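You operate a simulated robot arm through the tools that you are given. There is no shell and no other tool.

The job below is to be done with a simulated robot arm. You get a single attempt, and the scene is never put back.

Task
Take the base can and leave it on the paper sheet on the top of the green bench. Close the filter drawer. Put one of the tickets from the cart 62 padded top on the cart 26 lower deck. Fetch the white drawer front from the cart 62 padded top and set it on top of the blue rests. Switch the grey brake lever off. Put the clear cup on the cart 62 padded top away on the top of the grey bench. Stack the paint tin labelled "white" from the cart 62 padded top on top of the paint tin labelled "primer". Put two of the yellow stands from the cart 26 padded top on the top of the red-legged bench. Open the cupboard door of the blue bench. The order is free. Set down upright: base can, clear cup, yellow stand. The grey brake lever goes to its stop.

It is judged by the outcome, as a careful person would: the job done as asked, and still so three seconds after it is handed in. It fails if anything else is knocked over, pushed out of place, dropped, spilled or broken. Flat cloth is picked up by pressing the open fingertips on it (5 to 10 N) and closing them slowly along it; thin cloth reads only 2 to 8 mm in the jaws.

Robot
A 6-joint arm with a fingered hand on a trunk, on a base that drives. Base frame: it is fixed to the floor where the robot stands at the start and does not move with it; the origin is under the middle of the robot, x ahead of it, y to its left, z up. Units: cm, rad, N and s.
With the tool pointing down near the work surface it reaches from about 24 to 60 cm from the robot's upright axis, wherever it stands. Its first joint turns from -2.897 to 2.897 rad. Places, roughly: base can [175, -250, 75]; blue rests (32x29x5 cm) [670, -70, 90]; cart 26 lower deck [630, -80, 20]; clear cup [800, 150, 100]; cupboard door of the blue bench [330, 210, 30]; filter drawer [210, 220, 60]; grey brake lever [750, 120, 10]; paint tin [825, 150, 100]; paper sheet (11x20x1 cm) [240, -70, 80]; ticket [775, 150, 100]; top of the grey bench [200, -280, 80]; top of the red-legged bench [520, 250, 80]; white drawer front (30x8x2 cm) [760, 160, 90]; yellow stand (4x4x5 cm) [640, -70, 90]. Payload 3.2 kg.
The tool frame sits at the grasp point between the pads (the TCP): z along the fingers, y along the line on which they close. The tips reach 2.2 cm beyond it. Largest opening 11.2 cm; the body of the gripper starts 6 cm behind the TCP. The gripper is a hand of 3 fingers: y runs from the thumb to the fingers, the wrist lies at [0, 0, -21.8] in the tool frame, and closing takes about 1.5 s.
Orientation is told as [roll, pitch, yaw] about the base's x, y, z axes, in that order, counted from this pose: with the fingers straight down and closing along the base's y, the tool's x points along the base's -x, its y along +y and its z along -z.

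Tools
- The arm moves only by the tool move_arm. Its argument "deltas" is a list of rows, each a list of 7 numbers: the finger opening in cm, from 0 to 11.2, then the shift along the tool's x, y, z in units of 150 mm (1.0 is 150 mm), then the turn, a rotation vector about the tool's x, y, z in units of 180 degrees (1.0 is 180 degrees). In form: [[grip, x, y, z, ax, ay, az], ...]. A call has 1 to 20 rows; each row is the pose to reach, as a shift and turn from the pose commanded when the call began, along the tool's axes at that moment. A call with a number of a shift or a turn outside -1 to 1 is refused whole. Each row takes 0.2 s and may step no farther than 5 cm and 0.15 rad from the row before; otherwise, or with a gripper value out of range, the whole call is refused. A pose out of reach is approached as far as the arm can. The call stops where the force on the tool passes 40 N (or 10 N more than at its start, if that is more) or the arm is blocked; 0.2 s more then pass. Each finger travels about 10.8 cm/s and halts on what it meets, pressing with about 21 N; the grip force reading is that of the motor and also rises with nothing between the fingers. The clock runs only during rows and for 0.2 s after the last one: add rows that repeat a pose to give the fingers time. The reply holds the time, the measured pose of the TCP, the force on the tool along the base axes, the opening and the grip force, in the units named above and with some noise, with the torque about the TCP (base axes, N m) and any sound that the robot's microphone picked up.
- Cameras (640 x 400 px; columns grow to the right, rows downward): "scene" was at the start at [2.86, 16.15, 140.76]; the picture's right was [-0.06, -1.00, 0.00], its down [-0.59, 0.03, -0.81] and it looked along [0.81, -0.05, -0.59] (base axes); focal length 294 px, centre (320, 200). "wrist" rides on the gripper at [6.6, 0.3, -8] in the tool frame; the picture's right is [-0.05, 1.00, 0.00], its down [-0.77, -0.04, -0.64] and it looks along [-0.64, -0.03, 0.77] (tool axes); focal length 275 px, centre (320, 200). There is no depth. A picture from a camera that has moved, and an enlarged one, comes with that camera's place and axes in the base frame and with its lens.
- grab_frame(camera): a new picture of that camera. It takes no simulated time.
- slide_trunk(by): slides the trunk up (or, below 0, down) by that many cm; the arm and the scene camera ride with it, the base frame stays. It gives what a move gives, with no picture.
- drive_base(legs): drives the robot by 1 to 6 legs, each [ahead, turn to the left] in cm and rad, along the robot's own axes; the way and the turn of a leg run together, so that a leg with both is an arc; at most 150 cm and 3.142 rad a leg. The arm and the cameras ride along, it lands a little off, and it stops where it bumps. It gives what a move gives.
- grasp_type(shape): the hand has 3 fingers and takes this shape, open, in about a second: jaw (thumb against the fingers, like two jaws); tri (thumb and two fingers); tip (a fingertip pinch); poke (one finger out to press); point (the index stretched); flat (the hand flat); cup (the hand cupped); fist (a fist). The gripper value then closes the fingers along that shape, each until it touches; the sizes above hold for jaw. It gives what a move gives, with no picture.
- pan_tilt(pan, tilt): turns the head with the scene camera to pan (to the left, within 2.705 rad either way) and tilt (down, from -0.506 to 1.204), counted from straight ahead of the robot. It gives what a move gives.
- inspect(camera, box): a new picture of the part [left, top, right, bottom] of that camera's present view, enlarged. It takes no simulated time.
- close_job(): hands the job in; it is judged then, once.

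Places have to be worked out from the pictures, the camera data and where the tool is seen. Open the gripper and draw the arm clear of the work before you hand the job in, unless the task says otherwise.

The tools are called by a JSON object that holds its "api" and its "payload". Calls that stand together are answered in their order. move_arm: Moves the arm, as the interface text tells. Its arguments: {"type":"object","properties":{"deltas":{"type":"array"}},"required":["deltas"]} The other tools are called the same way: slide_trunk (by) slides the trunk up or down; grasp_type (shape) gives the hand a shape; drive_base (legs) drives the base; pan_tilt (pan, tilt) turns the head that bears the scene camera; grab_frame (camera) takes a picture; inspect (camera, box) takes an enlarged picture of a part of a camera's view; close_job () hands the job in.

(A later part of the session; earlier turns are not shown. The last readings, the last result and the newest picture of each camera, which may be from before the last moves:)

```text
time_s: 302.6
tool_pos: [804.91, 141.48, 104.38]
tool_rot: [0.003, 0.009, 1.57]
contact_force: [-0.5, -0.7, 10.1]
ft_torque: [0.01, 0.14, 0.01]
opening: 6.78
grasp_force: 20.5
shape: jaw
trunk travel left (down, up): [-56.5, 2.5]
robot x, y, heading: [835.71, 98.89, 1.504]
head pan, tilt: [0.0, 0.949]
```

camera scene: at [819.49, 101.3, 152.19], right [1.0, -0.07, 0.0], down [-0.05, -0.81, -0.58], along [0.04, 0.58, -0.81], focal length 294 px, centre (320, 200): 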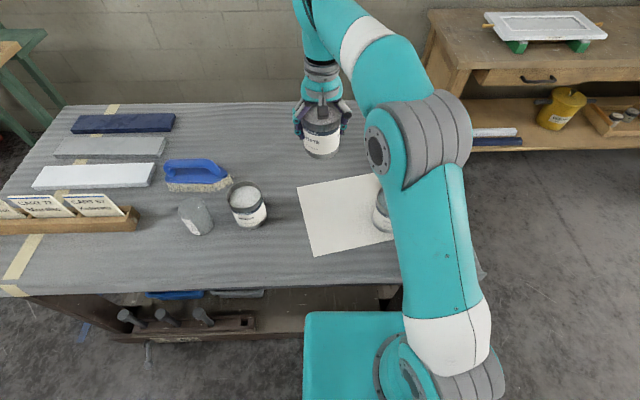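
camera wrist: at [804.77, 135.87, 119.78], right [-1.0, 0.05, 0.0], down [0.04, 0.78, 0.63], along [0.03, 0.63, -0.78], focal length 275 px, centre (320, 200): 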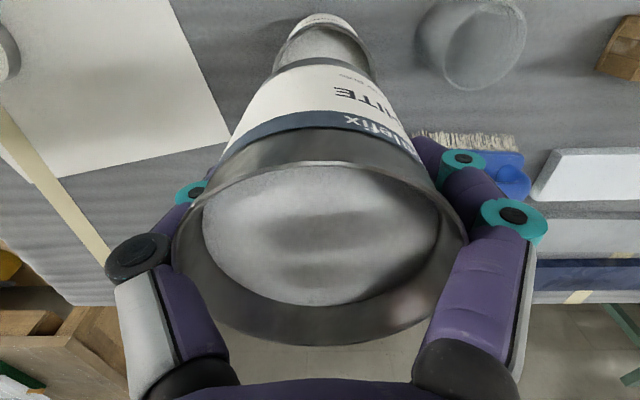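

Down to 10 N; one more millimetre, then open slowly.

{"api": "move_arm", "payload": {"deltas": [[0, 0, 0, -0.007, 0, 0, 0], [0, 0, 0, -0.007, 0, 0, 0]]}}

{"api": "move_arm", "payload": {"deltas": [[6.9, 0, 0, 0, 0, 0, 0], [7.1, 0, 0, 0, 0, 0, 0], [7.4, 0, 0, 0, 0, 0, 0], [7.8, 0, 0, 0, 0, 0, 0], [8.4, 0, 0, 0, 0, 0, 0], [9.2, 0, 0, 0, 0, 0, 0], [10.2, 0, 0, 0, 0, 0, 0], [11.1, 0, 0, 0, 0, 0, 0], [11.1, 0, 0, 0, 0, 0, 0]]}}

{"api": "grab_frame", "payload": {"camera": "wrist"}}

{"api": "inspect", "payload": {"camera": "scene", "box": [180, 110, 300, 230]}}

```text
time_s: 303.2
tool_pos: [804.94, 141.53, 104.45]
tool_rot: [0.001, 0.008, 1.571]
contact_force: [-0.3, -0.2, -4.4]
ft_torque: [-0.04, -0.02, -0.02]
opening: 6.75
grasp_force: 21.2
shape: jaw
trunk travel left (down, up): [-56.5, 2.5]
robot x, y, heading: [835.8, 99.0, 1.505]
head pan, tilt: [0.0, 0.949]
```

```text
time_s: 305.2
tool_pos: [804.86, 141.56, 104.47]
tool_rot: [0.003, 0.006, 1.571]
contact_force: [1.6, 0.9, 1.7]
ft_torque: [0.01, -0.01, -0.02]
opening: 11.08
grasp_force: 0.1
shape: jaw
trunk travel left (down, up): [-56.5, 2.5]
robot x, y, heading: [835.97, 98.41, 1.503]
head pan, tilt: [0.0, 0.949]
```

```text
taken
camera wrist: at [804.62, 135.16, 112.58], right [-1.0, 0.05, 0.0], down [0.04, 0.78, 0.63], along [0.03, 0.63, -0.78], focal length 275 px, centre (320, 200)
```

wrist: 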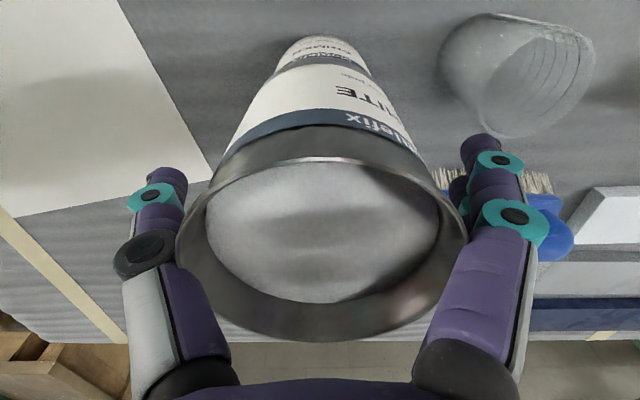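

```text
3.33 times, centred on (240, 170) of scene
camera zoom: at [819.51, 101.24, 152.2], right [1.0, -0.07, 0.0], down [-0.05, -0.81, -0.58], along [0.04, 0.58, -0.81], focal length 981 px, centre (587, 300)
```

zoom: 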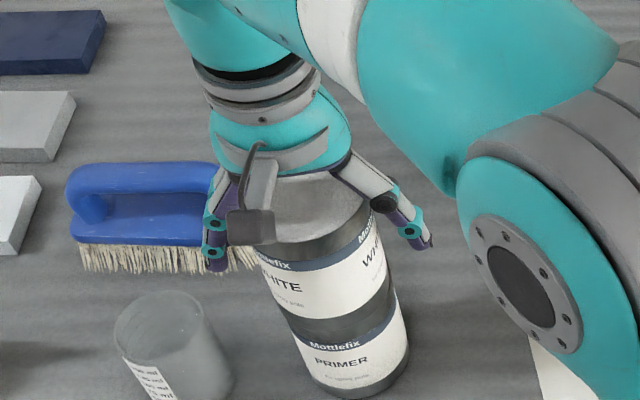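

The stack stands. I raise the hand straight up clear of it.

{"api": "move_arm", "payload": {"deltas": [[11.1, 0, 0, -0.06, 0, 0, 0], [11.1, 0, 0, -0.18, 0, 0, 0], [11.1, 0, 0, -0.35, 0, 0, 0], [11.1, 0, 0, -0.55, 0, 0, 0], [11.1, 0, 0, -0.7, 0, 0, 0], [11.1, 0, 0, -0.7, 0, 0, 0]]}}

{"api": "grab_frame", "payload": {"camera": "wrist"}}

{"api": "grab_frame", "payload": {"camera": "scene"}}

```text
time_s: 306.6
tool_pos: [804.61, 141.59, 114.48]
tool_rot: [0.001, 0.007, 1.572]
contact_force: [-0.2, -0.6, -0.3]
ft_torque: [-0.01, 0.01, -0.03]
opening: 11.1
grasp_force: 0.2
shape: jaw
out of reach, approached as far as the arm can: row 5, 6
trunk travel left (down, up): [-56.5, 2.5]
robot x, y, heading: [835.67, 98.22, 1.504]
head pan, tilt: [0.0, 0.949]
```

```text
taken
camera wrist: at [804.28, 135.14, 122.46], right [-1.0, 0.05, 0.0], down [0.04, 0.78, 0.63], along [0.03, 0.63, -0.78], focal length 275 px, centre (320, 200)
```

wrist: 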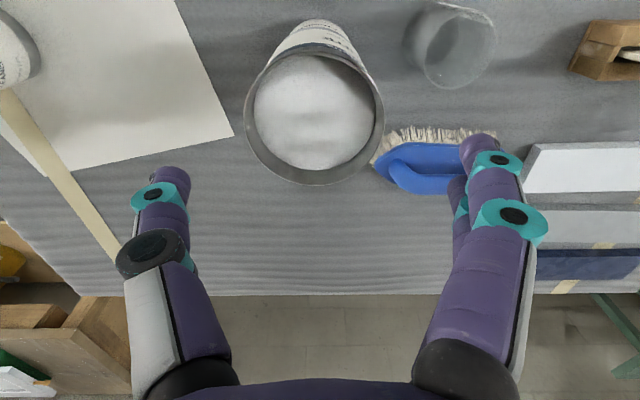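

```text
taken
camera scene: at [819.51, 101.24, 152.2], right [1.0, -0.07, 0.0], down [-0.05, -0.81, -0.58], along [0.04, 0.58, -0.81], focal length 294 px, centre (320, 200)
```

scene: 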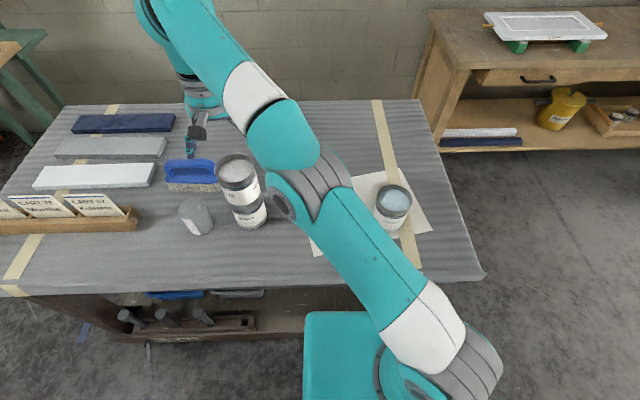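

The stack is stable. I retract the hand toward me, then inspect the drawer fronts and the ticket rack.

{"api": "move_arm", "payload": {"deltas": [[11.1, 0.2, 0, -0.01, 0, 0, 0], [11.1, 0.45, -0.1, -0.01, 0, 0, 0], [11.1, 0.7, -0.3, -0.01, 0, 0, 0], [11.1, 0.85, -0.5, -0.01, 0, 0, 0]]}}

{"api": "pan_tilt", "payload": {"pan": 0.5, "tilt": 0.75}}

{"api": "inspect", "payload": {"camera": "scene", "box": [150, 60, 450, 260]}}

```text
time_s: 307.6
tool_pos: [812.03, 128.66, 114.55]
tool_rot: [0.004, 0.008, 1.568]
contact_force: [-0.2, -0.1, 0.4]
ft_torque: [0.0, -0.03, 0.0]
opening: 11.1
grasp_force: 0.0
shape: jaw
trunk travel left (down, up): [-56.5, 2.5]
robot x, y, heading: [836.05, 98.81, 1.502]
head pan, tilt: [0.0, 0.949]
```

```text
time_s: 308.6
tool_pos: [811.82, 128.81, 114.52]
tool_rot: [0.003, 0.007, 1.571]
contact_force: [-0.5, -0.3, -0.3]
ft_torque: [0.0, -0.01, 0.03]
opening: 11.09
grasp_force: 0.1
shape: jaw
trunk travel left (down, up): [-56.5, 2.5]
robot x, y, heading: [836.26, 98.58, 1.51]
head pan, tilt: [0.499, 0.75]
```

```text
2.00 times, centred on (300, 160) of scene
camera zoom: at [815.53, 101.51, 153.74], right [0.91, 0.42, 0.0], down [0.29, -0.62, -0.73], along [-0.31, 0.66, -0.68], focal length 589 px, centre (360, 280)
```

zoom: 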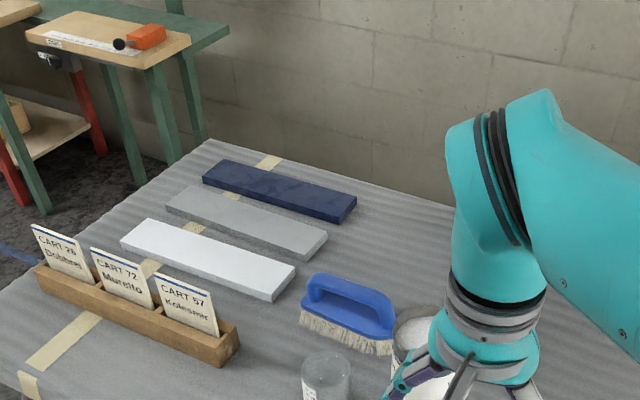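

The white front is centred at about (761, 158), lying along x, with ~3 cm gap to the grey one. I reposition the base along the cart's side to x≈761.

{"api": "drive_base", "payload": {"legs": [[-20, 0], [0, 1.636], [76, 0], [0, -1.571]]}}

{"api": "pan_tilt", "payload": {"pan": 0.0, "tilt": 0.8}}

{"api": "grab_frame", "payload": {"camera": "scene"}}

```text
time_s: 321.8
tool_pos: [730.39, 105.4, 114.62]
tool_rot: [0.001, 0.007, 1.643]
contact_force: [0.1, -0.3, 0.4]
ft_torque: [0.01, 0.01, -0.02]
opening: 11.08
grasp_force: 0.1
shape: jaw
trunk travel left (down, up): [-56.5, 2.5]
robot x, y, heading: [756.33, 77.27, 1.589]
head pan, tilt: [0.499, 0.75]
```

```text
time_s: 322.7
tool_pos: [730.38, 105.53, 114.57]
tool_rot: [0.002, 0.007, 1.646]
contact_force: [-0.6, -0.1, 0.5]
ft_torque: [0.01, -0.03, -0.01]
opening: 11.11
grasp_force: 0.0
shape: jaw
trunk travel left (down, up): [-56.5, 2.5]
robot x, y, heading: [756.35, 77.47, 1.58]
head pan, tilt: [0.0, 0.799]
```

```text
taken
camera scene: at [739.96, 79.29, 153.35], right [1.0, 0.01, 0.0], down [0.01, -0.72, -0.7], along [-0.01, 0.7, -0.72], focal length 294 px, centre (320, 200)
```

scene: 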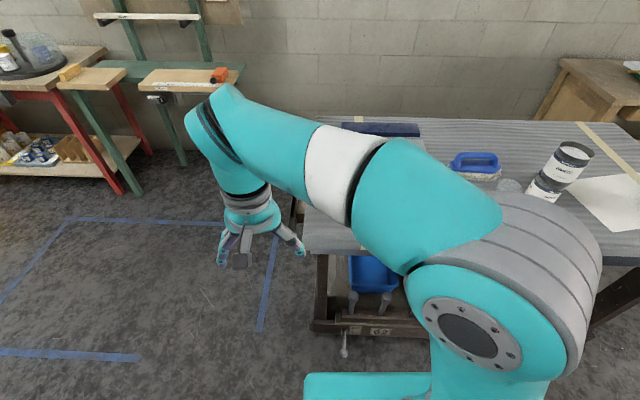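

The brake lever sticks out near (750, 124), so I must not drive in close here. I'll approach the drawer fronts from the cart's near end (x≈736), standing at about (703, 158) facing +x.

{"api": "drive_base", "payload": {"legs": [[0, 1.46], [66, 0], [0, -1.48], [74, 0], [0, -1.571]]}}

{"api": "pan_tilt", "payload": {"pan": 0.0, "tilt": 0.8}}

{"api": "grab_frame", "payload": {"camera": "scene"}}

```text
time_s: 340.9
tool_pos: [717.69, 182.31, 114.59]
tool_rot: [0.001, 0.007, 0.095]
contact_force: [-0.8, 0.6, -1.0]
ft_torque: [0.03, 0.02, 0.0]
opening: 11.09
grasp_force: 0.2
shape: jaw
trunk travel left (down, up): [-56.5, 2.5]
robot x, y, heading: [689.8, 155.79, 0.03]
head pan, tilt: [0.0, 0.799]
```

```text
time_s: 341.5
tool_pos: [717.72, 182.2, 114.59]
tool_rot: [0.001, 0.007, 0.095]
contact_force: [0.0, 0.3, -0.9]
ft_torque: [0.02, 0.03, 0.0]
opening: 11.1
grasp_force: 0.1
shape: jaw
trunk travel left (down, up): [-56.5, 2.5]
robot x, y, heading: [690.16, 156.08, 0.032]
head pan, tilt: [0.0, 0.799]
```

```text
taken
camera scene: at [691.85, 172.4, 153.35], right [0.03, -1.0, 0.0], down [-0.72, -0.02, -0.7], along [0.7, 0.02, -0.72], focal length 294 px, centre (320, 200)
```

scene: 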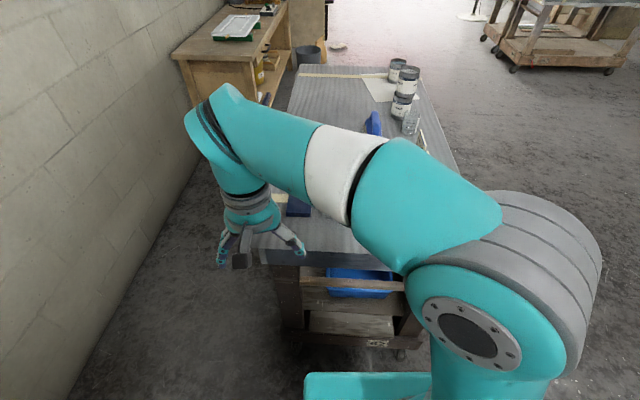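

I drive 13 cm ahead and bring the hand over the white front in two moves.

{"api": "drive_base", "payload": {"legs": [[13, 0]]}}

{"api": "move_arm", "payload": {"deltas": [[11.1, -0.22, -0.23, 0, 0, 0, 0], [11.1, -0.44, -0.46, 0, 0, 0, 0], [11.1, -0.66, -0.69, 0, 0, 0, 0], [11.1, -0.88, -0.92, 0, 0, 0, 0]]}}

{"api": "move_arm", "payload": {"deltas": [[11.1, -0.22, -0.23, 0, 0, 0, 0.015], [11.1, -0.44, -0.46, 0, 0, 0, 0.03], [11.1, -0.66, -0.69, 0, 0, 0, 0.03], [11.1, -0.85, -0.9, 0, 0, 0, 0.03], [11.1, -0.85, -0.9, 0, 0, 0, 0.03]]}}

{"api": "grab_frame", "payload": {"camera": "wrist"}}

{"api": "grab_frame", "payload": {"camera": "scene"}}

```text
time_s: 342.8
tool_pos: [731.06, 182.66, 114.51]
tool_rot: [0.002, 0.009, 0.094]
contact_force: [0.6, 0.2, 0.6]
ft_torque: [0.03, -0.01, -0.03]
opening: 11.08
grasp_force: 0.1
shape: jaw
trunk travel left (down, up): [-56.5, 2.5]
robot x, y, heading: [703.52, 156.13, 0.027]
head pan, tilt: [0.0, 0.799]
```

```text
time_s: 343.8
tool_pos: [745.52, 170.01, 114.38]
tool_rot: [0.002, 0.009, 0.094]
contact_force: [-0.3, -0.7, 0.1]
ft_torque: [-0.03, 0.03, 0.0]
opening: 11.08
grasp_force: 0.1
shape: jaw
trunk travel left (down, up): [-56.5, 2.5]
robot x, y, heading: [703.42, 156.11, 0.027]
head pan, tilt: [0.0, 0.799]
```

```text
time_s: 345.0
tool_pos: [757.86, 159.23, 114.34]
tool_rot: [0.002, 0.007, -0.001]
contact_force: [0.3, -0.3, -0.4]
ft_torque: [0.04, -0.01, -0.01]
opening: 11.1
grasp_force: 0.0
shape: jaw
out of reach, approached as far as the arm can: row 4, 5
trunk travel left (down, up): [-56.5, 2.5]
robot x, y, heading: [703.6, 156.17, 0.033]
head pan, tilt: [0.0, 0.799]
```

```text
taken
camera wrist: at [751.27, 159.65, 122.36], right [0.05, 1.0, 0.0], down [0.78, -0.04, 0.63], along [0.63, -0.03, -0.78], focal length 275 px, centre (320, 200)
```

wrist: 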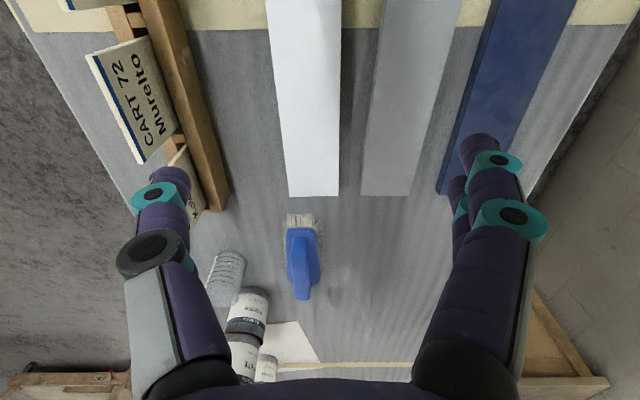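

```text
taken
camera scene: at [705.22, 172.75, 153.35], right [0.03, -1.0, 0.0], down [-0.72, -0.02, -0.7], along [0.7, 0.02, -0.72], focal length 294 px, centre (320, 200)
```

scene: 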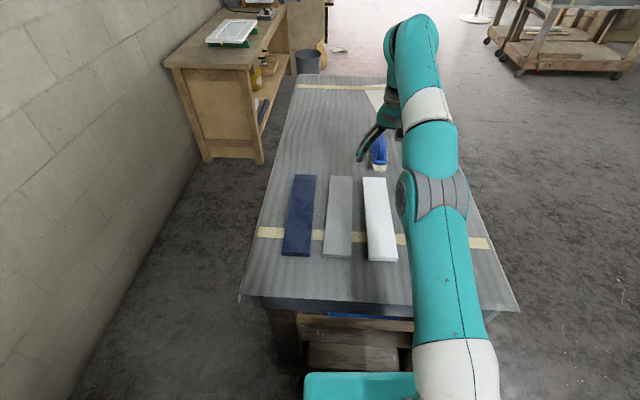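

White front: y≈154–161.5, x≈743.5–773.5; gap to grey ≈3.3 cm. I align on y=157.8 with opening 10.2 and descend to z≈99 for a check.

{"api": "move_arm", "payload": {"deltas": [[10.2, 0, -0.05, 0.1, 0, 0, 0], [10.2, 0, -0.095, 0.3, 0, 0, 0], [10.2, 0, -0.095, 0.55, 0, 0, 0], [10.2, 0, -0.095, 0.8, 0, 0, 0], [10.2, 0, -0.095, 1.0, 0, 0, 0], [10.2, 0, -0.095, 1.0, 0, 0, 0]]}}

{"api": "grab_frame", "payload": {"camera": "wrist"}}

```text
time_s: 346.4
tool_pos: [757.69, 158.11, 99.35]
tool_rot: [0.0, 0.007, -0.001]
contact_force: [0.2, -0.7, -0.6]
ft_torque: [0.02, 0.03, 0.0]
opening: 10.23
grasp_force: 0.1
shape: jaw
trunk travel left (down, up): [-56.5, 2.5]
robot x, y, heading: [703.23, 156.47, 0.031]
head pan, tilt: [0.0, 0.799]
```

```text
taken
camera wrist: at [751.13, 158.54, 107.31], right [0.05, 1.0, 0.0], down [0.78, -0.04, 0.63], along [0.63, -0.03, -0.78], focal length 275 px, centre (320, 200)
```

wrist: 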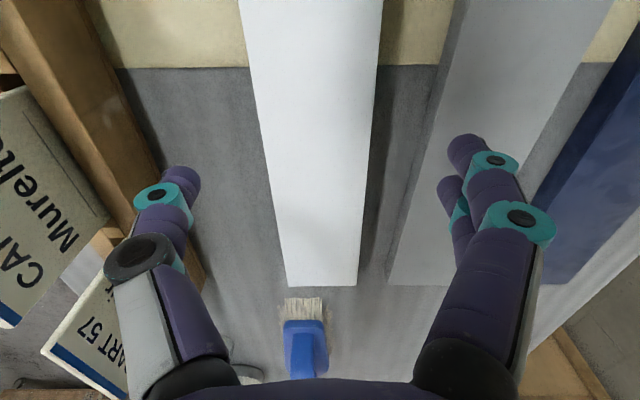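

Fingers line up with the gaps; I narrow to 9.4 and descend to z≈92, watching force.

{"api": "move_arm", "payload": {"deltas": [[9.4, 0, -0.012, 0.15, 0, 0, 0], [9.4, 0, -0.012, 0.3, 0, 0, 0], [9.4, 0, -0.012, 0.4, 0, 0, 0], [9.4, 0, -0.012, 0.46, 0, 0, 0], [9.4, 0, -0.012, 0.49, 0, 0, 0], [9.4, 0, -0.012, 0.49, 0, 0, 0]]}}

{"api": "grab_frame", "payload": {"camera": "wrist"}}

```text
time_s: 347.8
tool_pos: [757.58, 157.66, 91.9]
tool_rot: [0.0, 0.007, 0.0]
contact_force: [0.1, 0.2, -0.3]
ft_torque: [0.0, -0.01, -0.01]
opening: 9.42
grasp_force: 0.1
shape: jaw
trunk travel left (down, up): [-56.5, 2.5]
robot x, y, heading: [703.25, 155.71, 0.027]
head pan, tilt: [0.0, 0.799]
```

```text
taken
camera wrist: at [751.05, 158.1, 99.93], right [0.05, 1.0, 0.0], down [0.78, -0.04, 0.63], along [0.63, -0.03, -0.78], focal length 275 px, centre (320, 200)
```

wrist: 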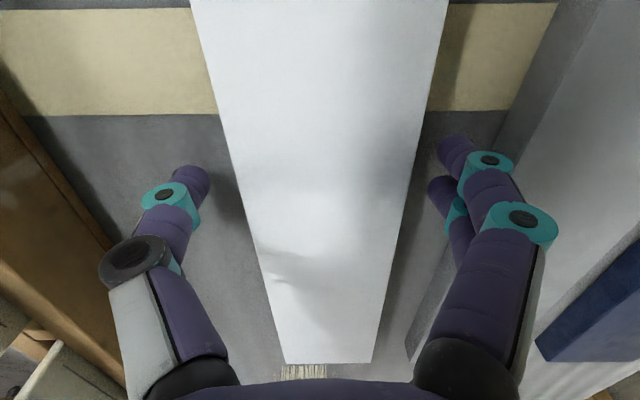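

Plate top is about z≈90.4 and pad ≈88.4, so I lower about 1 cm more in small steps.

{"api": "move_arm", "payload": {"deltas": [[9.4, 0, 0, 0.02, 0, 0, 0], [9.4, 0, 0, 0.04, 0, 0, 0], [9.4, 0, 0, 0.055, 0, 0, 0], [9.4, 0, 0, 0.07, 0, 0, 0], [9.4, 0, 0, 0.07, 0, 0, 0]]}}

```text
time_s: 349.0
tool_pos: [757.63, 157.7, 91.07]
tool_rot: [0.002, 0.007, -0.001]
contact_force: [1.5, -0.4, 6.2]
ft_torque: [0.25, -0.03, -0.12]
opening: 9.37
grasp_force: 0.1
shape: jaw
trunk travel left (down, up): [-56.5, 2.5]
robot x, y, heading: [703.4, 156.38, 0.027]
head pan, tilt: [0.0, 0.799]
```

Tips touch the pad (6 N) at z=91.1. I lift 2 mm and close on the plate.

{"api": "move_arm", "payload": {"deltas": [[9.4, 0, 0, -0.013, 0, 0, 0], [8.8, 0, 0, -0.013, 0, 0, 0], [8.2, 0, 0, -0.013, 0, 0, 0], [7.6, 0, 0, -0.013, 0, 0, 0], [7, 0, 0, -0.013, 0, 0, 0], [5, 0, 0, -0.013, 0, 0, 0], [2, 0, 0, -0.013, 0, 0, 0], [0, 0, 0, -0.013, 0, 0, 0], [0, 0, 0, -0.013, 0, 0, 0], [0, 0, 0, -0.013, 0, 0, 0]]}}

{"api": "grab_frame", "payload": {"camera": "wrist"}}

```text
time_s: 351.2
tool_pos: [757.53, 157.76, 90.97]
tool_rot: [-0.001, 0.006, -0.001]
contact_force: [-0.7, 1.2, 1.7]
ft_torque: [0.14, -0.02, -0.03]
opening: 6.61
grasp_force: 20.4
shape: jaw
trunk travel left (down, up): [-56.5, 2.5]
robot x, y, heading: [703.23, 155.92, 0.025]
head pan, tilt: [0.0, 0.799]
```

```text
taken
camera wrist: at [750.98, 158.15, 99.08], right [0.05, 1.0, 0.0], down [0.78, -0.04, 0.63], along [0.63, -0.03, -0.78], focal length 275 px, centre (320, 200)
```

wrist: 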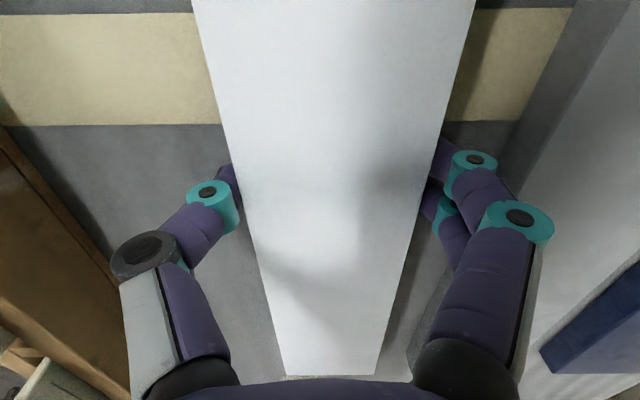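

Gripped (6.6 cm). I lift slowly.

{"api": "move_arm", "payload": {"deltas": [[0, 0, 0, -0.03, 0, 0, 0], [0, 0, 0, -0.07, 0, 0, 0], [0, 0, 0, -0.12, 0, 0, 0], [0, 0, 0, -0.2, 0, 0, 0], [0, 0, 0, -0.3, 0, 0, 0], [0, 0, 0, -0.42, 0, 0, 0], [0, 0, 0, -0.55, 0, 0, 0], [0, 0, 0, -0.7, 0, 0, 0], [0, 0, 0, -0.85, 0, 0, 0], [0, 0, 0, -1.0, 0, 0, 0], [0, 0, 0, -1.0, 0, 0, 0]]}}

{"api": "grab_frame", "payload": {"camera": "wrist"}}

{"api": "grab_frame", "payload": {"camera": "scene"}}

```text
time_s: 353.6
tool_pos: [757.85, 157.71, 106.03]
tool_rot: [0.001, 0.009, -0.001]
contact_force: [-0.3, -0.1, -3.6]
ft_torque: [0.0, 0.11, -0.02]
opening: 6.61
grasp_force: 20.8
shape: jaw
trunk travel left (down, up): [-56.5, 2.5]
robot x, y, heading: [703.42, 156.2, 0.025]
head pan, tilt: [0.0, 0.799]
```

```text
taken
camera wrist: at [751.27, 158.1, 114.07], right [0.05, 1.0, 0.0], down [0.78, -0.04, 0.63], along [0.63, -0.03, -0.78], focal length 275 px, centre (320, 200)
```

wrist: 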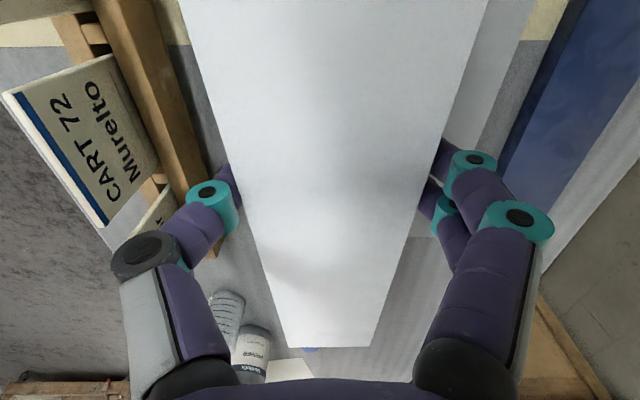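

```text
taken
camera scene: at [705.17, 172.77, 153.34], right [0.03, -1.0, 0.0], down [-0.72, -0.02, -0.7], along [0.7, 0.02, -0.72], focal length 294 px, centre (320, 200)
```

scene: 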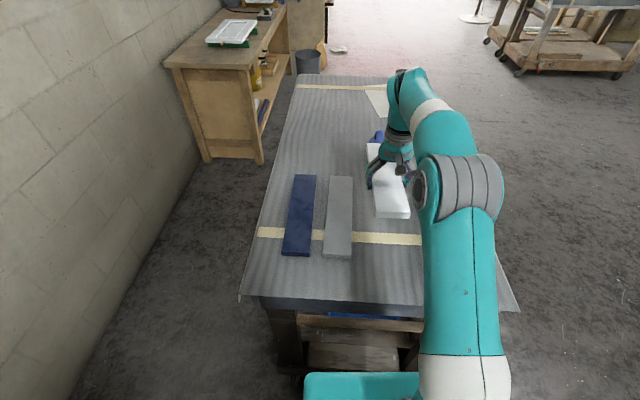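

The white front is held. I retract slightly, back away, and head for the +x end of cart 26, where the blue rests are within reach; stopping midway to look.

{"api": "move_arm", "payload": {"deltas": [[0, 0.15, 0, -0.05, 0, 0, 0], [0, 0.3, 0, -0.1, 0, 0, 0], [0, 0.45, 0, -0.2, 0, 0, 0], [0, 0.5, 0, -0.25, 0, 0, 0], [0, 0.5, 0, -0.25, 0, 0, 0]]}}

{"api": "drive_base", "payload": {"legs": [[-26, 0], [0, -1.6], [98, 0], [0, 1.09]]}}

{"api": "pan_tilt", "payload": {"pan": -0.5, "tilt": 0.45}}

{"api": "grab_frame", "payload": {"camera": "scene"}}

{"api": "grab_frame", "payload": {"camera": "wrist"}}

```text
time_s: 354.8
tool_pos: [750.24, 157.74, 109.88]
tool_rot: [0.0, 0.009, 0.002]
contact_force: [-1.0, 0.3, -2.4]
ft_torque: [0.0, 0.1, 0.01]
opening: 6.58
grasp_force: 20.8
shape: jaw
trunk travel left (down, up): [-56.5, 2.5]
robot x, y, heading: [703.51, 155.96, 0.027]
head pan, tilt: [0.0, 0.799]
```

```text
time_s: 368.1
tool_pos: [718.64, 34.87, 109.87]
tool_rot: [-0.001, 0.008, -0.502]
contact_force: [-0.8, -0.9, -2.0]
ft_torque: [0.05, 0.12, -0.04]
opening: 6.61
grasp_force: 20.8
shape: jaw
trunk travel left (down, up): [-56.5, 2.5]
robot x, y, heading: [676.73, 55.89, -0.475]
head pan, tilt: [0.0, 0.799]
```

```text
time_s: 369.0
tool_pos: [718.63, 34.67, 109.95]
tool_rot: [0.001, 0.008, -0.503]
contact_force: [0.3, 0.3, -2.5]
ft_torque: [0.07, 0.09, 0.02]
opening: 6.58
grasp_force: 21.0
shape: jaw
trunk travel left (down, up): [-56.5, 2.5]
robot x, y, heading: [677.03, 55.93, -0.473]
head pan, tilt: [-0.499, 0.45]
```

```text
taken
camera scene: at [684.33, 65.84, 156.38], right [-0.83, -0.56, 0.0], down [-0.25, 0.36, -0.9], along [0.51, -0.74, -0.44], focal length 294 px, centre (320, 200)
```

scene: 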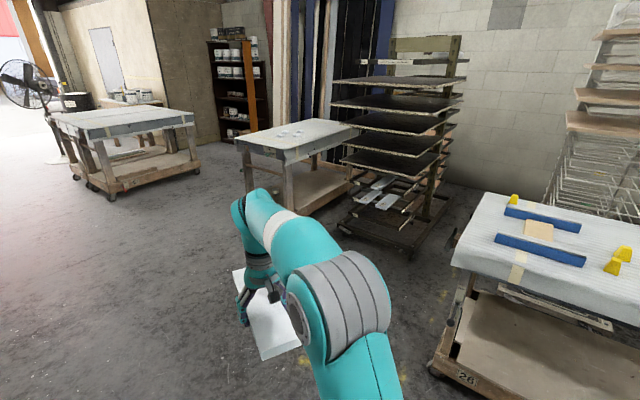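

```text
taken
camera wrist: at [713.04, 38.31, 117.9], right [0.52, 0.85, 0.0], down [0.66, -0.41, 0.63], along [0.54, -0.33, -0.78], focal length 275 px, centre (320, 200)
```

wrist: 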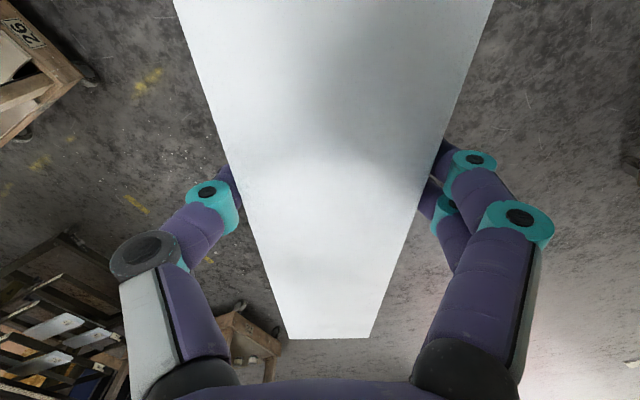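

Route confirmed: tray rack's near face at y≈-143; bars at y≈-53.5 and -80.5, x≈654–682. I continue round to the +x end of cart 26, backing in so the plate swings over the cart side.

{"api": "drive_base", "payload": {"legs": [[78, 0], [0, 2.044], [-88, 0], [0, 1.571]]}}

{"api": "pan_tilt", "payload": {"pan": 0.1, "tilt": 0.7}}

{"api": "grab_frame", "payload": {"camera": "scene"}}

```text
time_s: 386.1
tool_pos: [699.33, -67.8, 109.87]
tool_rot: [-0.001, 0.009, 3.121]
contact_force: [-0.1, -0.7, -3.2]
ft_torque: [0.02, -0.12, -0.01]
opening: 6.58
grasp_force: 21.0
shape: jaw
trunk travel left (down, up): [-56.5, 2.5]
robot x, y, heading: [746.36, -67.23, -3.133]
head pan, tilt: [-0.499, 0.45]
```

```text
time_s: 387.1
tool_pos: [699.3, -67.64, 109.99]
tool_rot: [0.002, 0.009, 3.118]
contact_force: [0.3, -0.2, -3.5]
ft_torque: [0.02, -0.14, -0.01]
opening: 6.58
grasp_force: 20.6
shape: jaw
trunk travel left (down, up): [-56.5, 2.5]
robot x, y, heading: [745.92, -67.15, -3.135]
head pan, tilt: [0.099, 0.7]
```

```text
taken
camera scene: at [744.01, -84.56, 154.17], right [-0.1, 0.99, 0.0], down [0.64, 0.07, -0.77], along [-0.76, -0.08, -0.64], focal length 294 px, centre (320, 200)
```

scene: 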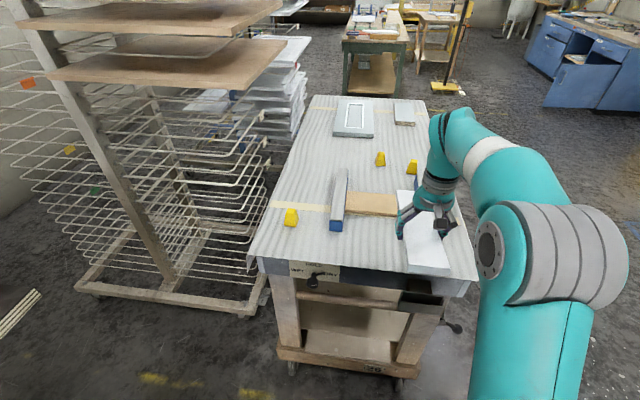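

I stop 2–3 cm clear of the cart's end, then rotate the plate 90° so it will lie across both blue bars.

{"api": "drive_base", "payload": {"legs": [[24, 0]]}}

{"api": "move_arm", "payload": {"deltas": [[0, 0, 0, 0, 0, 0, 0.0455], [0, 0, 0, 0, 0, 0, 0.091], [0, 0, 0, 0, 0, 0, 0.1365], [0, 0, 0, 0, 0, 0, 0.182], [0, 0, 0, 0, 0, 0, 0.2275], [0, 0, 0, 0, 0, 0, 0.273], [0, 0, 0, 0, 0, 0, 0.3185], [0, 0, 0, 0, 0, 0, 0.364], [0, 0, 0, 0, 0, 0, 0.4095], [0, 0, 0, 0, 0, 0, 0.455], [0, 0, 0, 0, 0, 0, 0.5], [0, 0, 0, 0, 0, 0, 0.5]]}}

{"api": "pan_tilt", "payload": {"pan": 0.1, "tilt": 0.85}}

{"api": "grab_frame", "payload": {"camera": "scene"}}

{"api": "grab_frame", "payload": {"camera": "wrist"}}

```text
time_s: 388.9
tool_pos: [676.01, -67.94, 109.84]
tool_rot: [0.0, 0.007, 3.12]
contact_force: [-0.8, -1.0, -2.5]
ft_torque: [0.01, -0.08, -0.01]
opening: 6.59
grasp_force: 20.8
shape: jaw
trunk travel left (down, up): [-56.5, 2.5]
robot x, y, heading: [722.76, -67.33, -3.13]
head pan, tilt: [0.099, 0.7]
```

```text
time_s: 391.5
tool_pos: [676.11, -68.06, 109.84]
tool_rot: [-0.009, 0.0, 1.547]
contact_force: [0.1, 0.5, -2.6]
ft_torque: [-0.09, -0.01, 0.01]
opening: 6.58
grasp_force: 21.3
shape: jaw
trunk travel left (down, up): [-56.5, 2.5]
robot x, y, heading: [722.66, -67.33, -3.131]
head pan, tilt: [0.099, 0.7]
```

```text
time_s: 392.2
tool_pos: [676.18, -68.05, 109.94]
tool_rot: [-0.009, -0.001, 1.549]
contact_force: [0.3, 0.2, -2.6]
ft_torque: [-0.13, 0.02, -0.01]
opening: 6.57
grasp_force: 21.2
shape: jaw
trunk travel left (down, up): [-56.5, 2.5]
robot x, y, heading: [722.94, -67.22, -3.135]
head pan, tilt: [0.099, 0.85]
```

```text
taken
camera scene: at [721.41, -84.65, 152.95], right [-0.11, 0.99, 0.0], down [0.75, 0.08, -0.66], along [-0.66, -0.07, -0.75], focal length 294 px, centre (320, 200)
```

scene: 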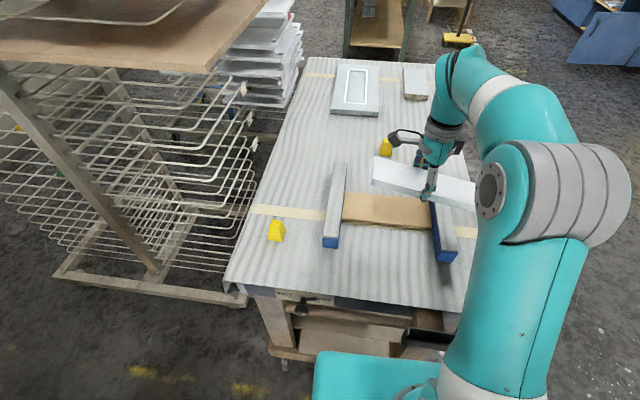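

```text
taken
camera wrist: at [675.6, -74.51, 117.84], right [-1.0, 0.07, -0.01], down [0.05, 0.77, 0.64], along [0.05, 0.63, -0.77], focal length 275 px, centre (320, 200)
```

wrist: 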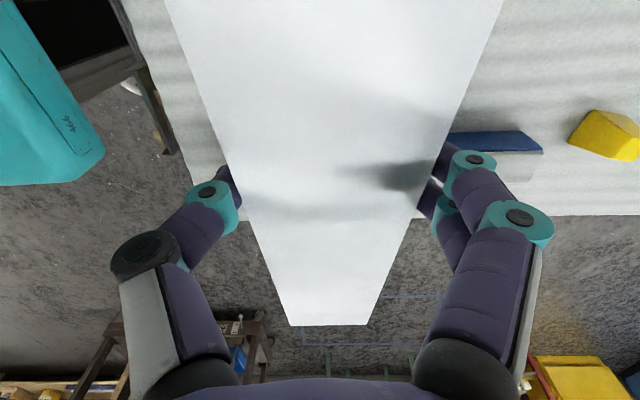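

Bars span y≈-60..-56 and -88..-84 (middle -72), tops z≈94. The plate has drooped ~10° toward +y; it will level on contact. I move so the plate is centred over the bars.

{"api": "move_arm", "payload": {"deltas": [[0, 0.14, 0.13, 0, 0, 0, 0], [0, 0.28, 0.265, 0, 0, 0, 0], [0, 0.42, 0.4, 0, 0, 0, 0], [0, 0.55, 0.53, 0, 0, 0, 0], [0, 0.55, 0.53, 0, 0, 0, 0]]}}

{"api": "grab_frame", "payload": {"camera": "scene"}}

{"api": "grab_frame", "payload": {"camera": "wrist"}}

```text
time_s: 393.4
tool_pos: [668.09, -76.15, 109.98]
tool_rot: [-0.008, 0.002, 1.551]
contact_force: [-0.4, 0.1, -2.7]
ft_torque: [-0.11, -0.04, 0.0]
opening: 6.58
grasp_force: 21.1
shape: jaw
trunk travel left (down, up): [-56.5, 2.5]
robot x, y, heading: [723.22, -67.43, -3.133]
head pan, tilt: [0.099, 0.85]
```

```text
taken
camera scene: at [721.44, -84.64, 152.95], right [-0.11, 0.99, 0.0], down [0.75, 0.08, -0.66], along [-0.66, -0.07, -0.75], focal length 294 px, centre (320, 200)
```

scene: 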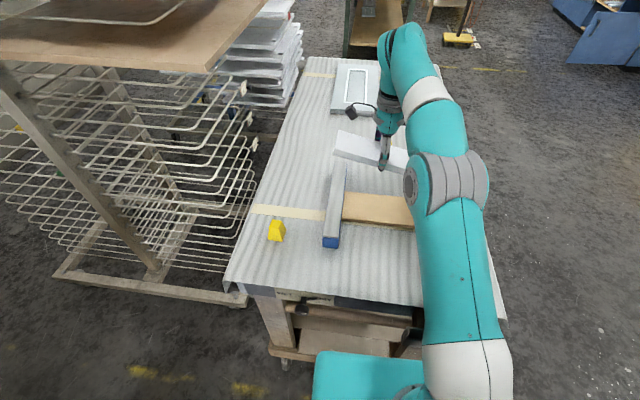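

```text
taken
camera wrist: at [667.53, -82.75, 117.89], right [-1.0, 0.07, -0.01], down [0.05, 0.77, 0.64], along [0.05, 0.63, -0.77], focal length 275 px, centre (320, 200)
```

wrist: 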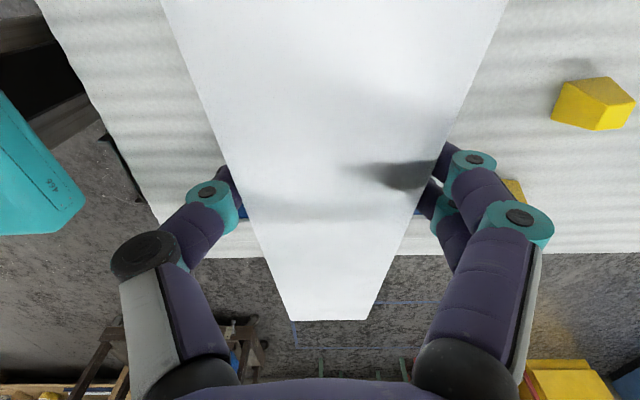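

Near end is at y≈-86, far end ≈-57: good. I lower to z≈101 and then slowly let the drooped end meet the bar and level out.

{"api": "move_arm", "payload": {"deltas": [[0, 0, 0, 0.15, 0, 0, 0], [0, 0, 0, 0.35, 0, 0, 0], [0, 0, 0, 0.5, 0, 0, 0], [0, 0, 0, 0.58, 0, 0, 0], [0, 0, 0, 0.58, 0, 0, 0]]}}

{"api": "grab_frame", "payload": {"camera": "wrist"}}

{"api": "inspect", "payload": {"camera": "scene", "box": [290, 100, 450, 260]}}

```text
time_s: 394.6
tool_pos: [667.97, -76.21, 101.15]
tool_rot: [-0.007, -0.001, 1.549]
contact_force: [-0.5, 0.1, -2.8]
ft_torque: [-0.12, 0.0, 0.01]
opening: 6.57
grasp_force: 20.9
shape: jaw
trunk travel left (down, up): [-56.5, 2.5]
robot x, y, heading: [722.91, -67.39, -3.141]
head pan, tilt: [0.099, 0.85]
```

```text
taken
camera wrist: at [667.51, -82.65, 109.13], right [-1.0, 0.07, -0.01], down [0.05, 0.77, 0.64], along [0.05, 0.63, -0.77], focal length 275 px, centre (320, 200)
```

wrist: 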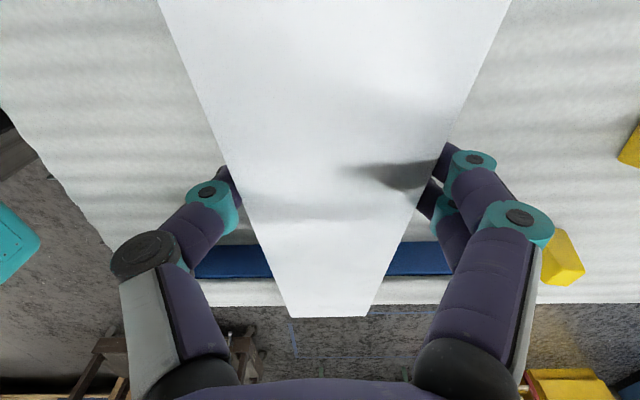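

```text
2.50 times, centred on (370, 180) of scene
camera zoom: at [721.41, -84.66, 152.94], right [-0.11, 0.99, 0.0], down [0.75, 0.08, -0.66], along [-0.66, -0.07, -0.75], focal length 736 px, centre (195, 250)
```

zoom: 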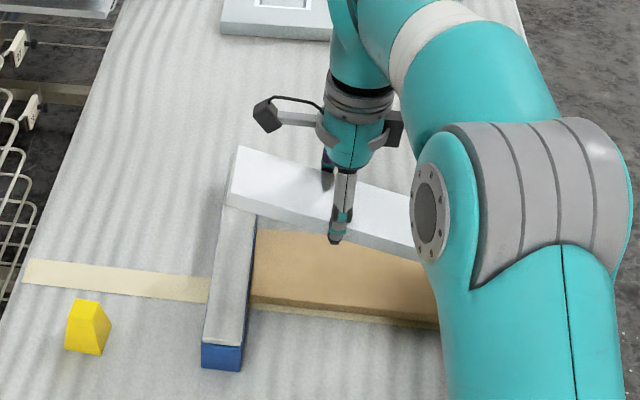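

Overlap on both bars ≈3 cm. I lower slowly with force checks.

{"api": "move_arm", "payload": {"deltas": [[0, 0, 0, 0.04, 0, 0, 0], [0, 0, 0, 0.08, 0, 0, 0], [0, 0, 0, 0.12, 0, 0, 0], [0, 0, 0, 0.16, 0, 0, 0], [0, 0, 0, 0.2, 0, 0, 0], [0, 0, 0, 0.2, 0, 0, 0]]}}

{"api": "grab_frame", "payload": {"camera": "wrist"}}

```text
time_s: 396.0
tool_pos: [668.19, -76.11, 98.18]
tool_rot: [-0.008, 0.0, 1.55]
contact_force: [0.3, -1.4, -2.7]
ft_torque: [0.03, 0.01, 0.07]
opening: 6.6
grasp_force: 21.4
shape: jaw
trunk travel left (down, up): [-56.5, 2.5]
robot x, y, heading: [722.95, -67.37, -3.131]
head pan, tilt: [0.099, 0.85]
```

```text
taken
camera wrist: at [667.64, -82.52, 106.14], right [-1.0, 0.07, -0.01], down [0.05, 0.77, 0.64], along [0.05, 0.63, -0.77], focal length 275 px, centre (320, 200)
```

wrist: 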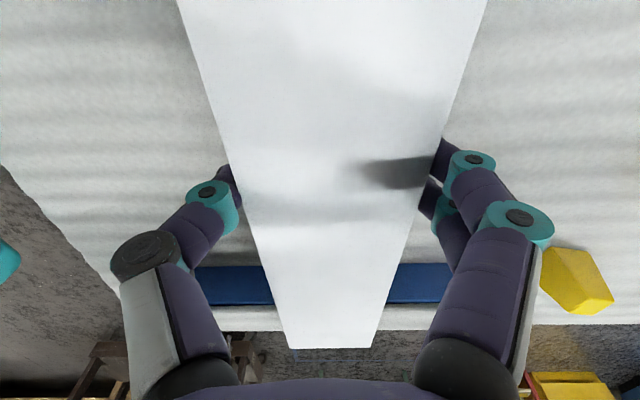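

The far end met the bar and the plate is levelling. Continue down in small steps.

{"api": "move_arm", "payload": {"deltas": [[0, 0, 0, 0.025, 0, 0, 0], [0, 0, 0, 0.05, 0, 0, 0], [0, 0, 0, 0.075, 0, 0, 0], [0, 0, 0, 0.095, 0, 0, 0], [0, 0, 0, 0.11, 0, 0, 0], [0, 0, 0, 0.11, 0, 0, 0]]}}

{"api": "grab_frame", "payload": {"camera": "wrist"}}

{"api": "inspect", "payload": {"camera": "scene", "box": [290, 100, 450, 260]}}

```text
time_s: 397.4
tool_pos: [668.04, -76.16, 96.55]
tool_rot: [-0.009, 0.0, 1.55]
contact_force: [-0.7, 0.2, -2.5]
ft_torque: [0.16, 0.01, -0.02]
opening: 6.57
grasp_force: 20.9
shape: jaw
trunk travel left (down, up): [-56.5, 2.5]
robot x, y, heading: [723.02, -67.65, -3.135]
head pan, tilt: [0.099, 0.85]
```

```text
taken
camera wrist: at [667.57, -82.54, 104.46], right [-1.0, 0.07, -0.01], down [0.05, 0.77, 0.64], along [0.05, 0.63, -0.77], focal length 275 px, centre (320, 200)
```

wrist: 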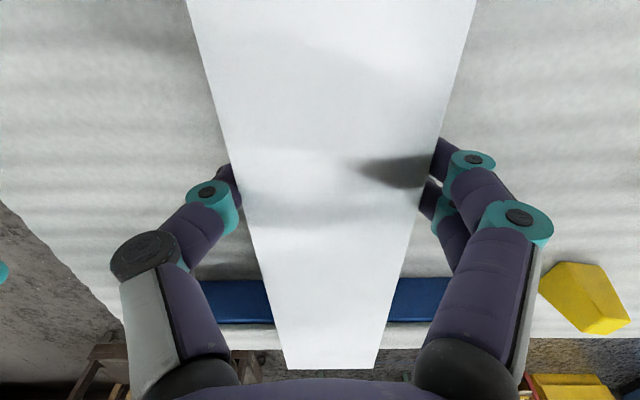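

```text
2.50 times, centred on (370, 180) of scene
camera zoom: at [721.42, -84.65, 152.94], right [-0.11, 0.99, 0.0], down [0.75, 0.08, -0.66], along [-0.66, -0.07, -0.75], focal length 736 px, centre (195, 250)
```

zoom: 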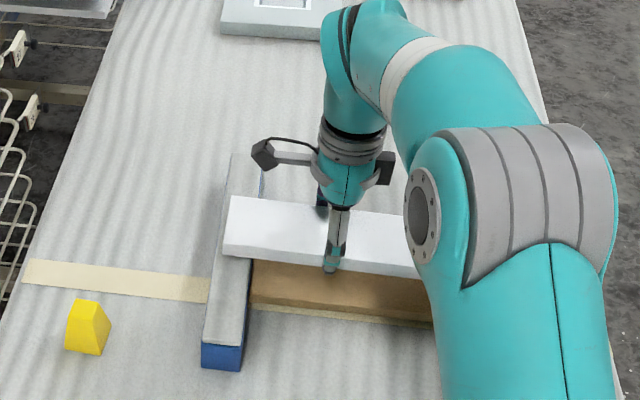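

Nearly level; lower a few more millimetres until both bars carry it.

{"api": "move_arm", "payload": {"deltas": [[0, 0, 0, 0.01, 0, 0, 0], [0, 0, 0, 0.02, 0, 0, 0], [0, 0, 0, 0.03, 0, 0, 0], [0, 0, 0, 0.03, 0, 0, 0]]}}

```text
time_s: 398.4
tool_pos: [668.0, -76.26, 96.02]
tool_rot: [-0.007, 0.0, 1.549]
contact_force: [0.7, -0.7, 2.2]
ft_torque: [0.15, 0.19, -0.08]
opening: 6.54
grasp_force: 21.1
shape: jaw
trunk travel left (down, up): [-56.5, 2.5]
robot x, y, heading: [722.79, -67.37, -3.135]
head pan, tilt: [0.099, 0.85]
```

The plate rests on both bars (force +2). I open slowly and lift away.

{"api": "move_arm", "payload": {"deltas": [[6.7, 0, 0, 0, 0, 0, 0], [7, 0, 0, 0, 0, 0, 0], [7.5, 0, 0, 0, 0, 0, 0], [8.2, 0, 0, 0, 0, 0, 0], [9, 0, 0, 0, 0, 0, 0], [9.4, 0, 0, 0, 0, 0, 0], [9.4, 0, 0, -0.05, 0, 0, 0], [9.4, 0, 0, -0.2, 0, 0, 0], [9.4, 0, 0, -0.45, 0, 0, 0], [9.4, 0, 0, -0.75, 0, 0, 0], [9.4, 0, 0, -0.95, 0, 0, 0], [9.4, 0, 0, -0.95, 0, 0, 0]]}}

{"api": "grab_frame", "payload": {"camera": "wrist"}}

{"api": "inspect", "payload": {"camera": "scene", "box": [240, 60, 480, 260]}}

```text
time_s: 401.0
tool_pos: [668.07, -76.27, 110.28]
tool_rot: [-0.006, 0.002, 1.549]
contact_force: [0.0, 0.1, 0.0]
ft_torque: [0.0, 0.01, 0.01]
opening: 9.38
grasp_force: 0.0
shape: jaw
trunk travel left (down, up): [-56.5, 2.5]
robot x, y, heading: [722.95, -67.41, -3.131]
head pan, tilt: [0.099, 0.85]
```

```text
taken
camera wrist: at [667.45, -82.65, 118.23], right [-1.0, 0.07, -0.01], down [0.05, 0.77, 0.64], along [0.05, 0.63, -0.77], focal length 275 px, centre (320, 200)
```

wrist: 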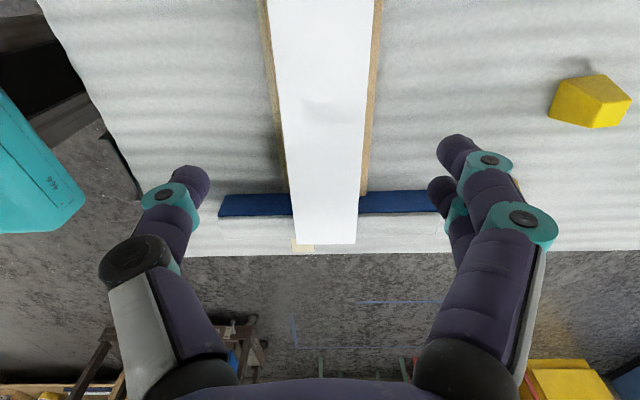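

```text
2.00 times, centred on (360, 160) of scene
camera zoom: at [721.45, -84.65, 152.94], right [-0.11, 0.99, 0.0], down [0.75, 0.08, -0.66], along [-0.66, -0.07, -0.75], focal length 589 px, centre (240, 280)
```

zoom: 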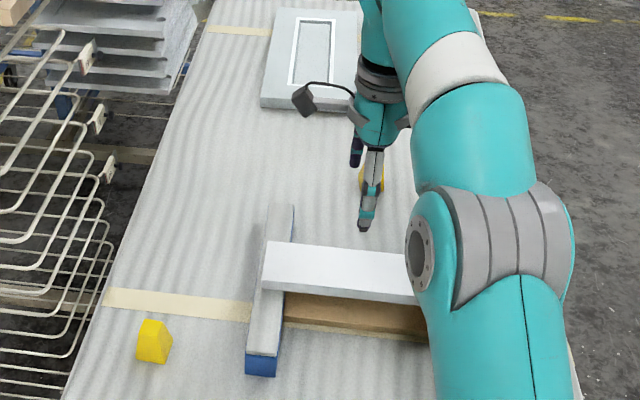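

The white front now rests on both blue bars. Next I take the nearby yellow stand at ≈(678.5, -100.6): I turn the hand back (camera toward me) and move above it.

{"api": "move_arm", "payload": {"deltas": [[9, 0.08, -0.07, 0, 0, 0, -0.0455], [8, 0.16, -0.14, 0, 0, 0, -0.091], [8, 0.24, -0.21, 0, 0, 0, -0.1365], [8, 0.32, -0.28, 0, 0, 0, -0.182], [8, 0.4, -0.35, 0, 0, 0, -0.2275], [8, 0.48, -0.42, 0, 0, 0, -0.273], [8, 0.56, -0.49, 0, 0, 0, -0.3185], [8, 0.64, -0.56, 0, 0, 0, -0.364], [8, 0.72, -0.63, 0, 0, 0, -0.4095], [8, 0.8, -0.7, 0, 0, 0, -0.455], [8, 0.9, -0.73, 0, 0, 0, -0.5], [8, 0.9, -0.73, 0, 0, 0, -0.5]]}}

{"api": "move_arm", "payload": {"deltas": [[8, 0, -0.2, 0.1, 0, 0, 0], [8, 0, -0.4, 0.2, 0, 0, 0], [8, 0, -0.6, 0.3, 0, 0, 0], [8, 0, -0.7, 0.35, 0, 0, 0], [8, 0, -0.7, 0.35, 0, 0, 0]]}}

{"api": "grab_frame", "payload": {"camera": "wrist"}}

{"api": "grab_frame", "payload": {"camera": "scene"}}

```text
time_s: 403.6
tool_pos: [678.52, -89.87, 110.42]
tool_rot: [0.003, 0.008, 3.122]
contact_force: [0.6, 0.0, -0.2]
ft_torque: [-0.04, 0.01, -0.02]
opening: 8.04
grasp_force: 0.1
shape: jaw
trunk travel left (down, up): [-56.5, 2.5]
robot x, y, heading: [722.82, -67.37, -3.133]
head pan, tilt: [0.099, 0.85]
```

```text
time_s: 404.8
tool_pos: [679.23, -79.33, 105.03]
tool_rot: [0.0, 0.008, 3.121]
contact_force: [0.7, 1.1, 0.4]
ft_torque: [0.0, 0.02, 0.02]
opening: 8.03
grasp_force: 0.0
shape: jaw
trunk travel left (down, up): [-56.5, 2.5]
robot x, y, heading: [722.72, -67.28, -3.132]
head pan, tilt: [0.099, 0.85]
```

```text
taken
camera wrist: at [685.79, -79.61, 113.06], right [-0.07, -1.0, 0.0], down [-0.77, 0.05, 0.63], along [-0.63, 0.04, -0.78], focal length 275 px, centre (320, 200)
```

wrist: 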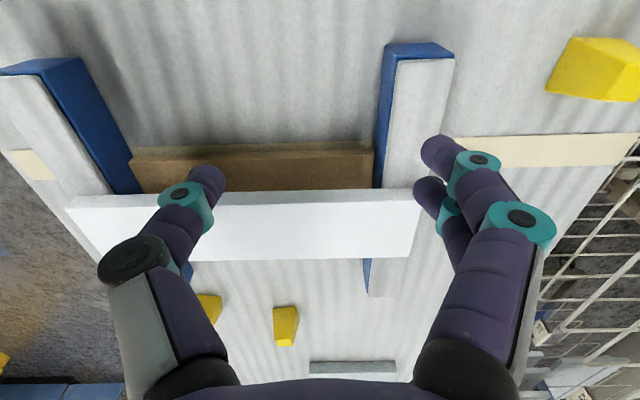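

```text
taken
camera scene: at [721.45, -84.66, 152.94], right [-0.11, 0.99, 0.0], down [0.75, 0.08, -0.66], along [-0.66, -0.07, -0.75], focal length 294 px, centre (320, 200)
```

scene: 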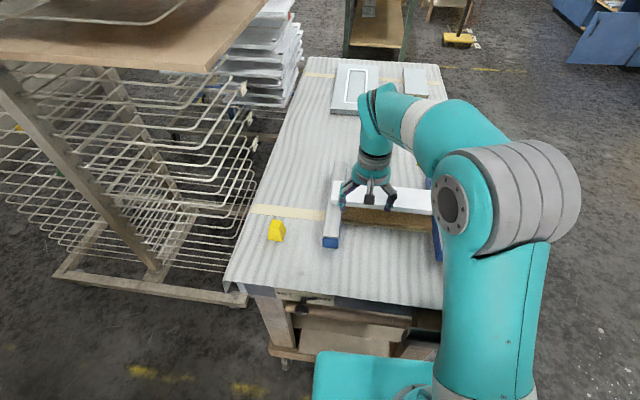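

Wrong sign on the last shift (tool y now points to −y); the view shows the plate spanning both bars nicely and the stand at ≈(678.9, -100). I move there.

{"api": "move_arm", "payload": {"deltas": [[8, 0, 0.25, 0, 0, 0, 0], [8, 0, 0.5, 0, 0, 0, 0], [8, 0, 0.75, 0, 0, 0, 0], [8, 0, 0.98, 0, 0, 0, 0]]}}

{"api": "move_arm", "payload": {"deltas": [[8, 0, 0.2, 0, 0, 0, 0], [8, 0, 0.4, 0, 0, 0, 0], [8, 0, 0.4, 0, 0, 0, 0]]}}

{"api": "grab_frame", "payload": {"camera": "wrist"}}

```text
time_s: 405.8
tool_pos: [678.51, -94.3, 105.1]
tool_rot: [-0.001, 0.008, 3.121]
contact_force: [-0.2, -0.1, -0.1]
ft_torque: [0.01, -0.01, -0.01]
opening: 8.02
grasp_force: 0.1
shape: jaw
trunk travel left (down, up): [-56.5, 2.5]
robot x, y, heading: [722.65, -67.49, -3.134]
head pan, tilt: [0.099, 0.85]
```

```text
time_s: 406.6
tool_pos: [678.31, -100.15, 105.25]
tool_rot: [0.0, 0.009, 3.119]
contact_force: [-0.7, 0.0, -0.3]
ft_torque: [0.04, -0.01, 0.01]
opening: 8.02
grasp_force: 0.1
shape: jaw
trunk travel left (down, up): [-56.5, 2.5]
robot x, y, heading: [722.97, -67.51, -3.135]
head pan, tilt: [0.099, 0.85]
```

```text
taken
camera wrist: at [684.95, -100.44, 113.17], right [-0.07, -1.0, 0.0], down [-0.78, 0.05, 0.63], along [-0.63, 0.04, -0.78], focal length 275 px, centre (320, 200)
```

wrist: 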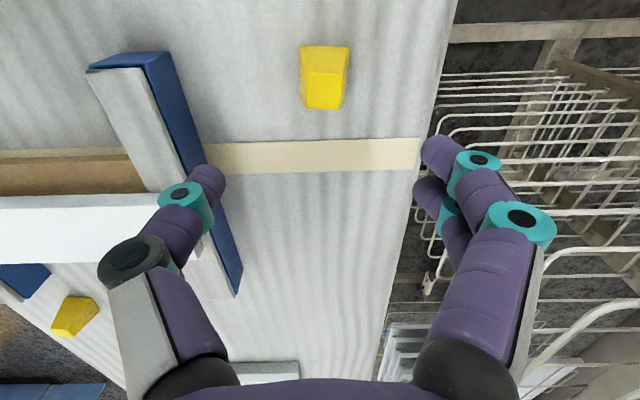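

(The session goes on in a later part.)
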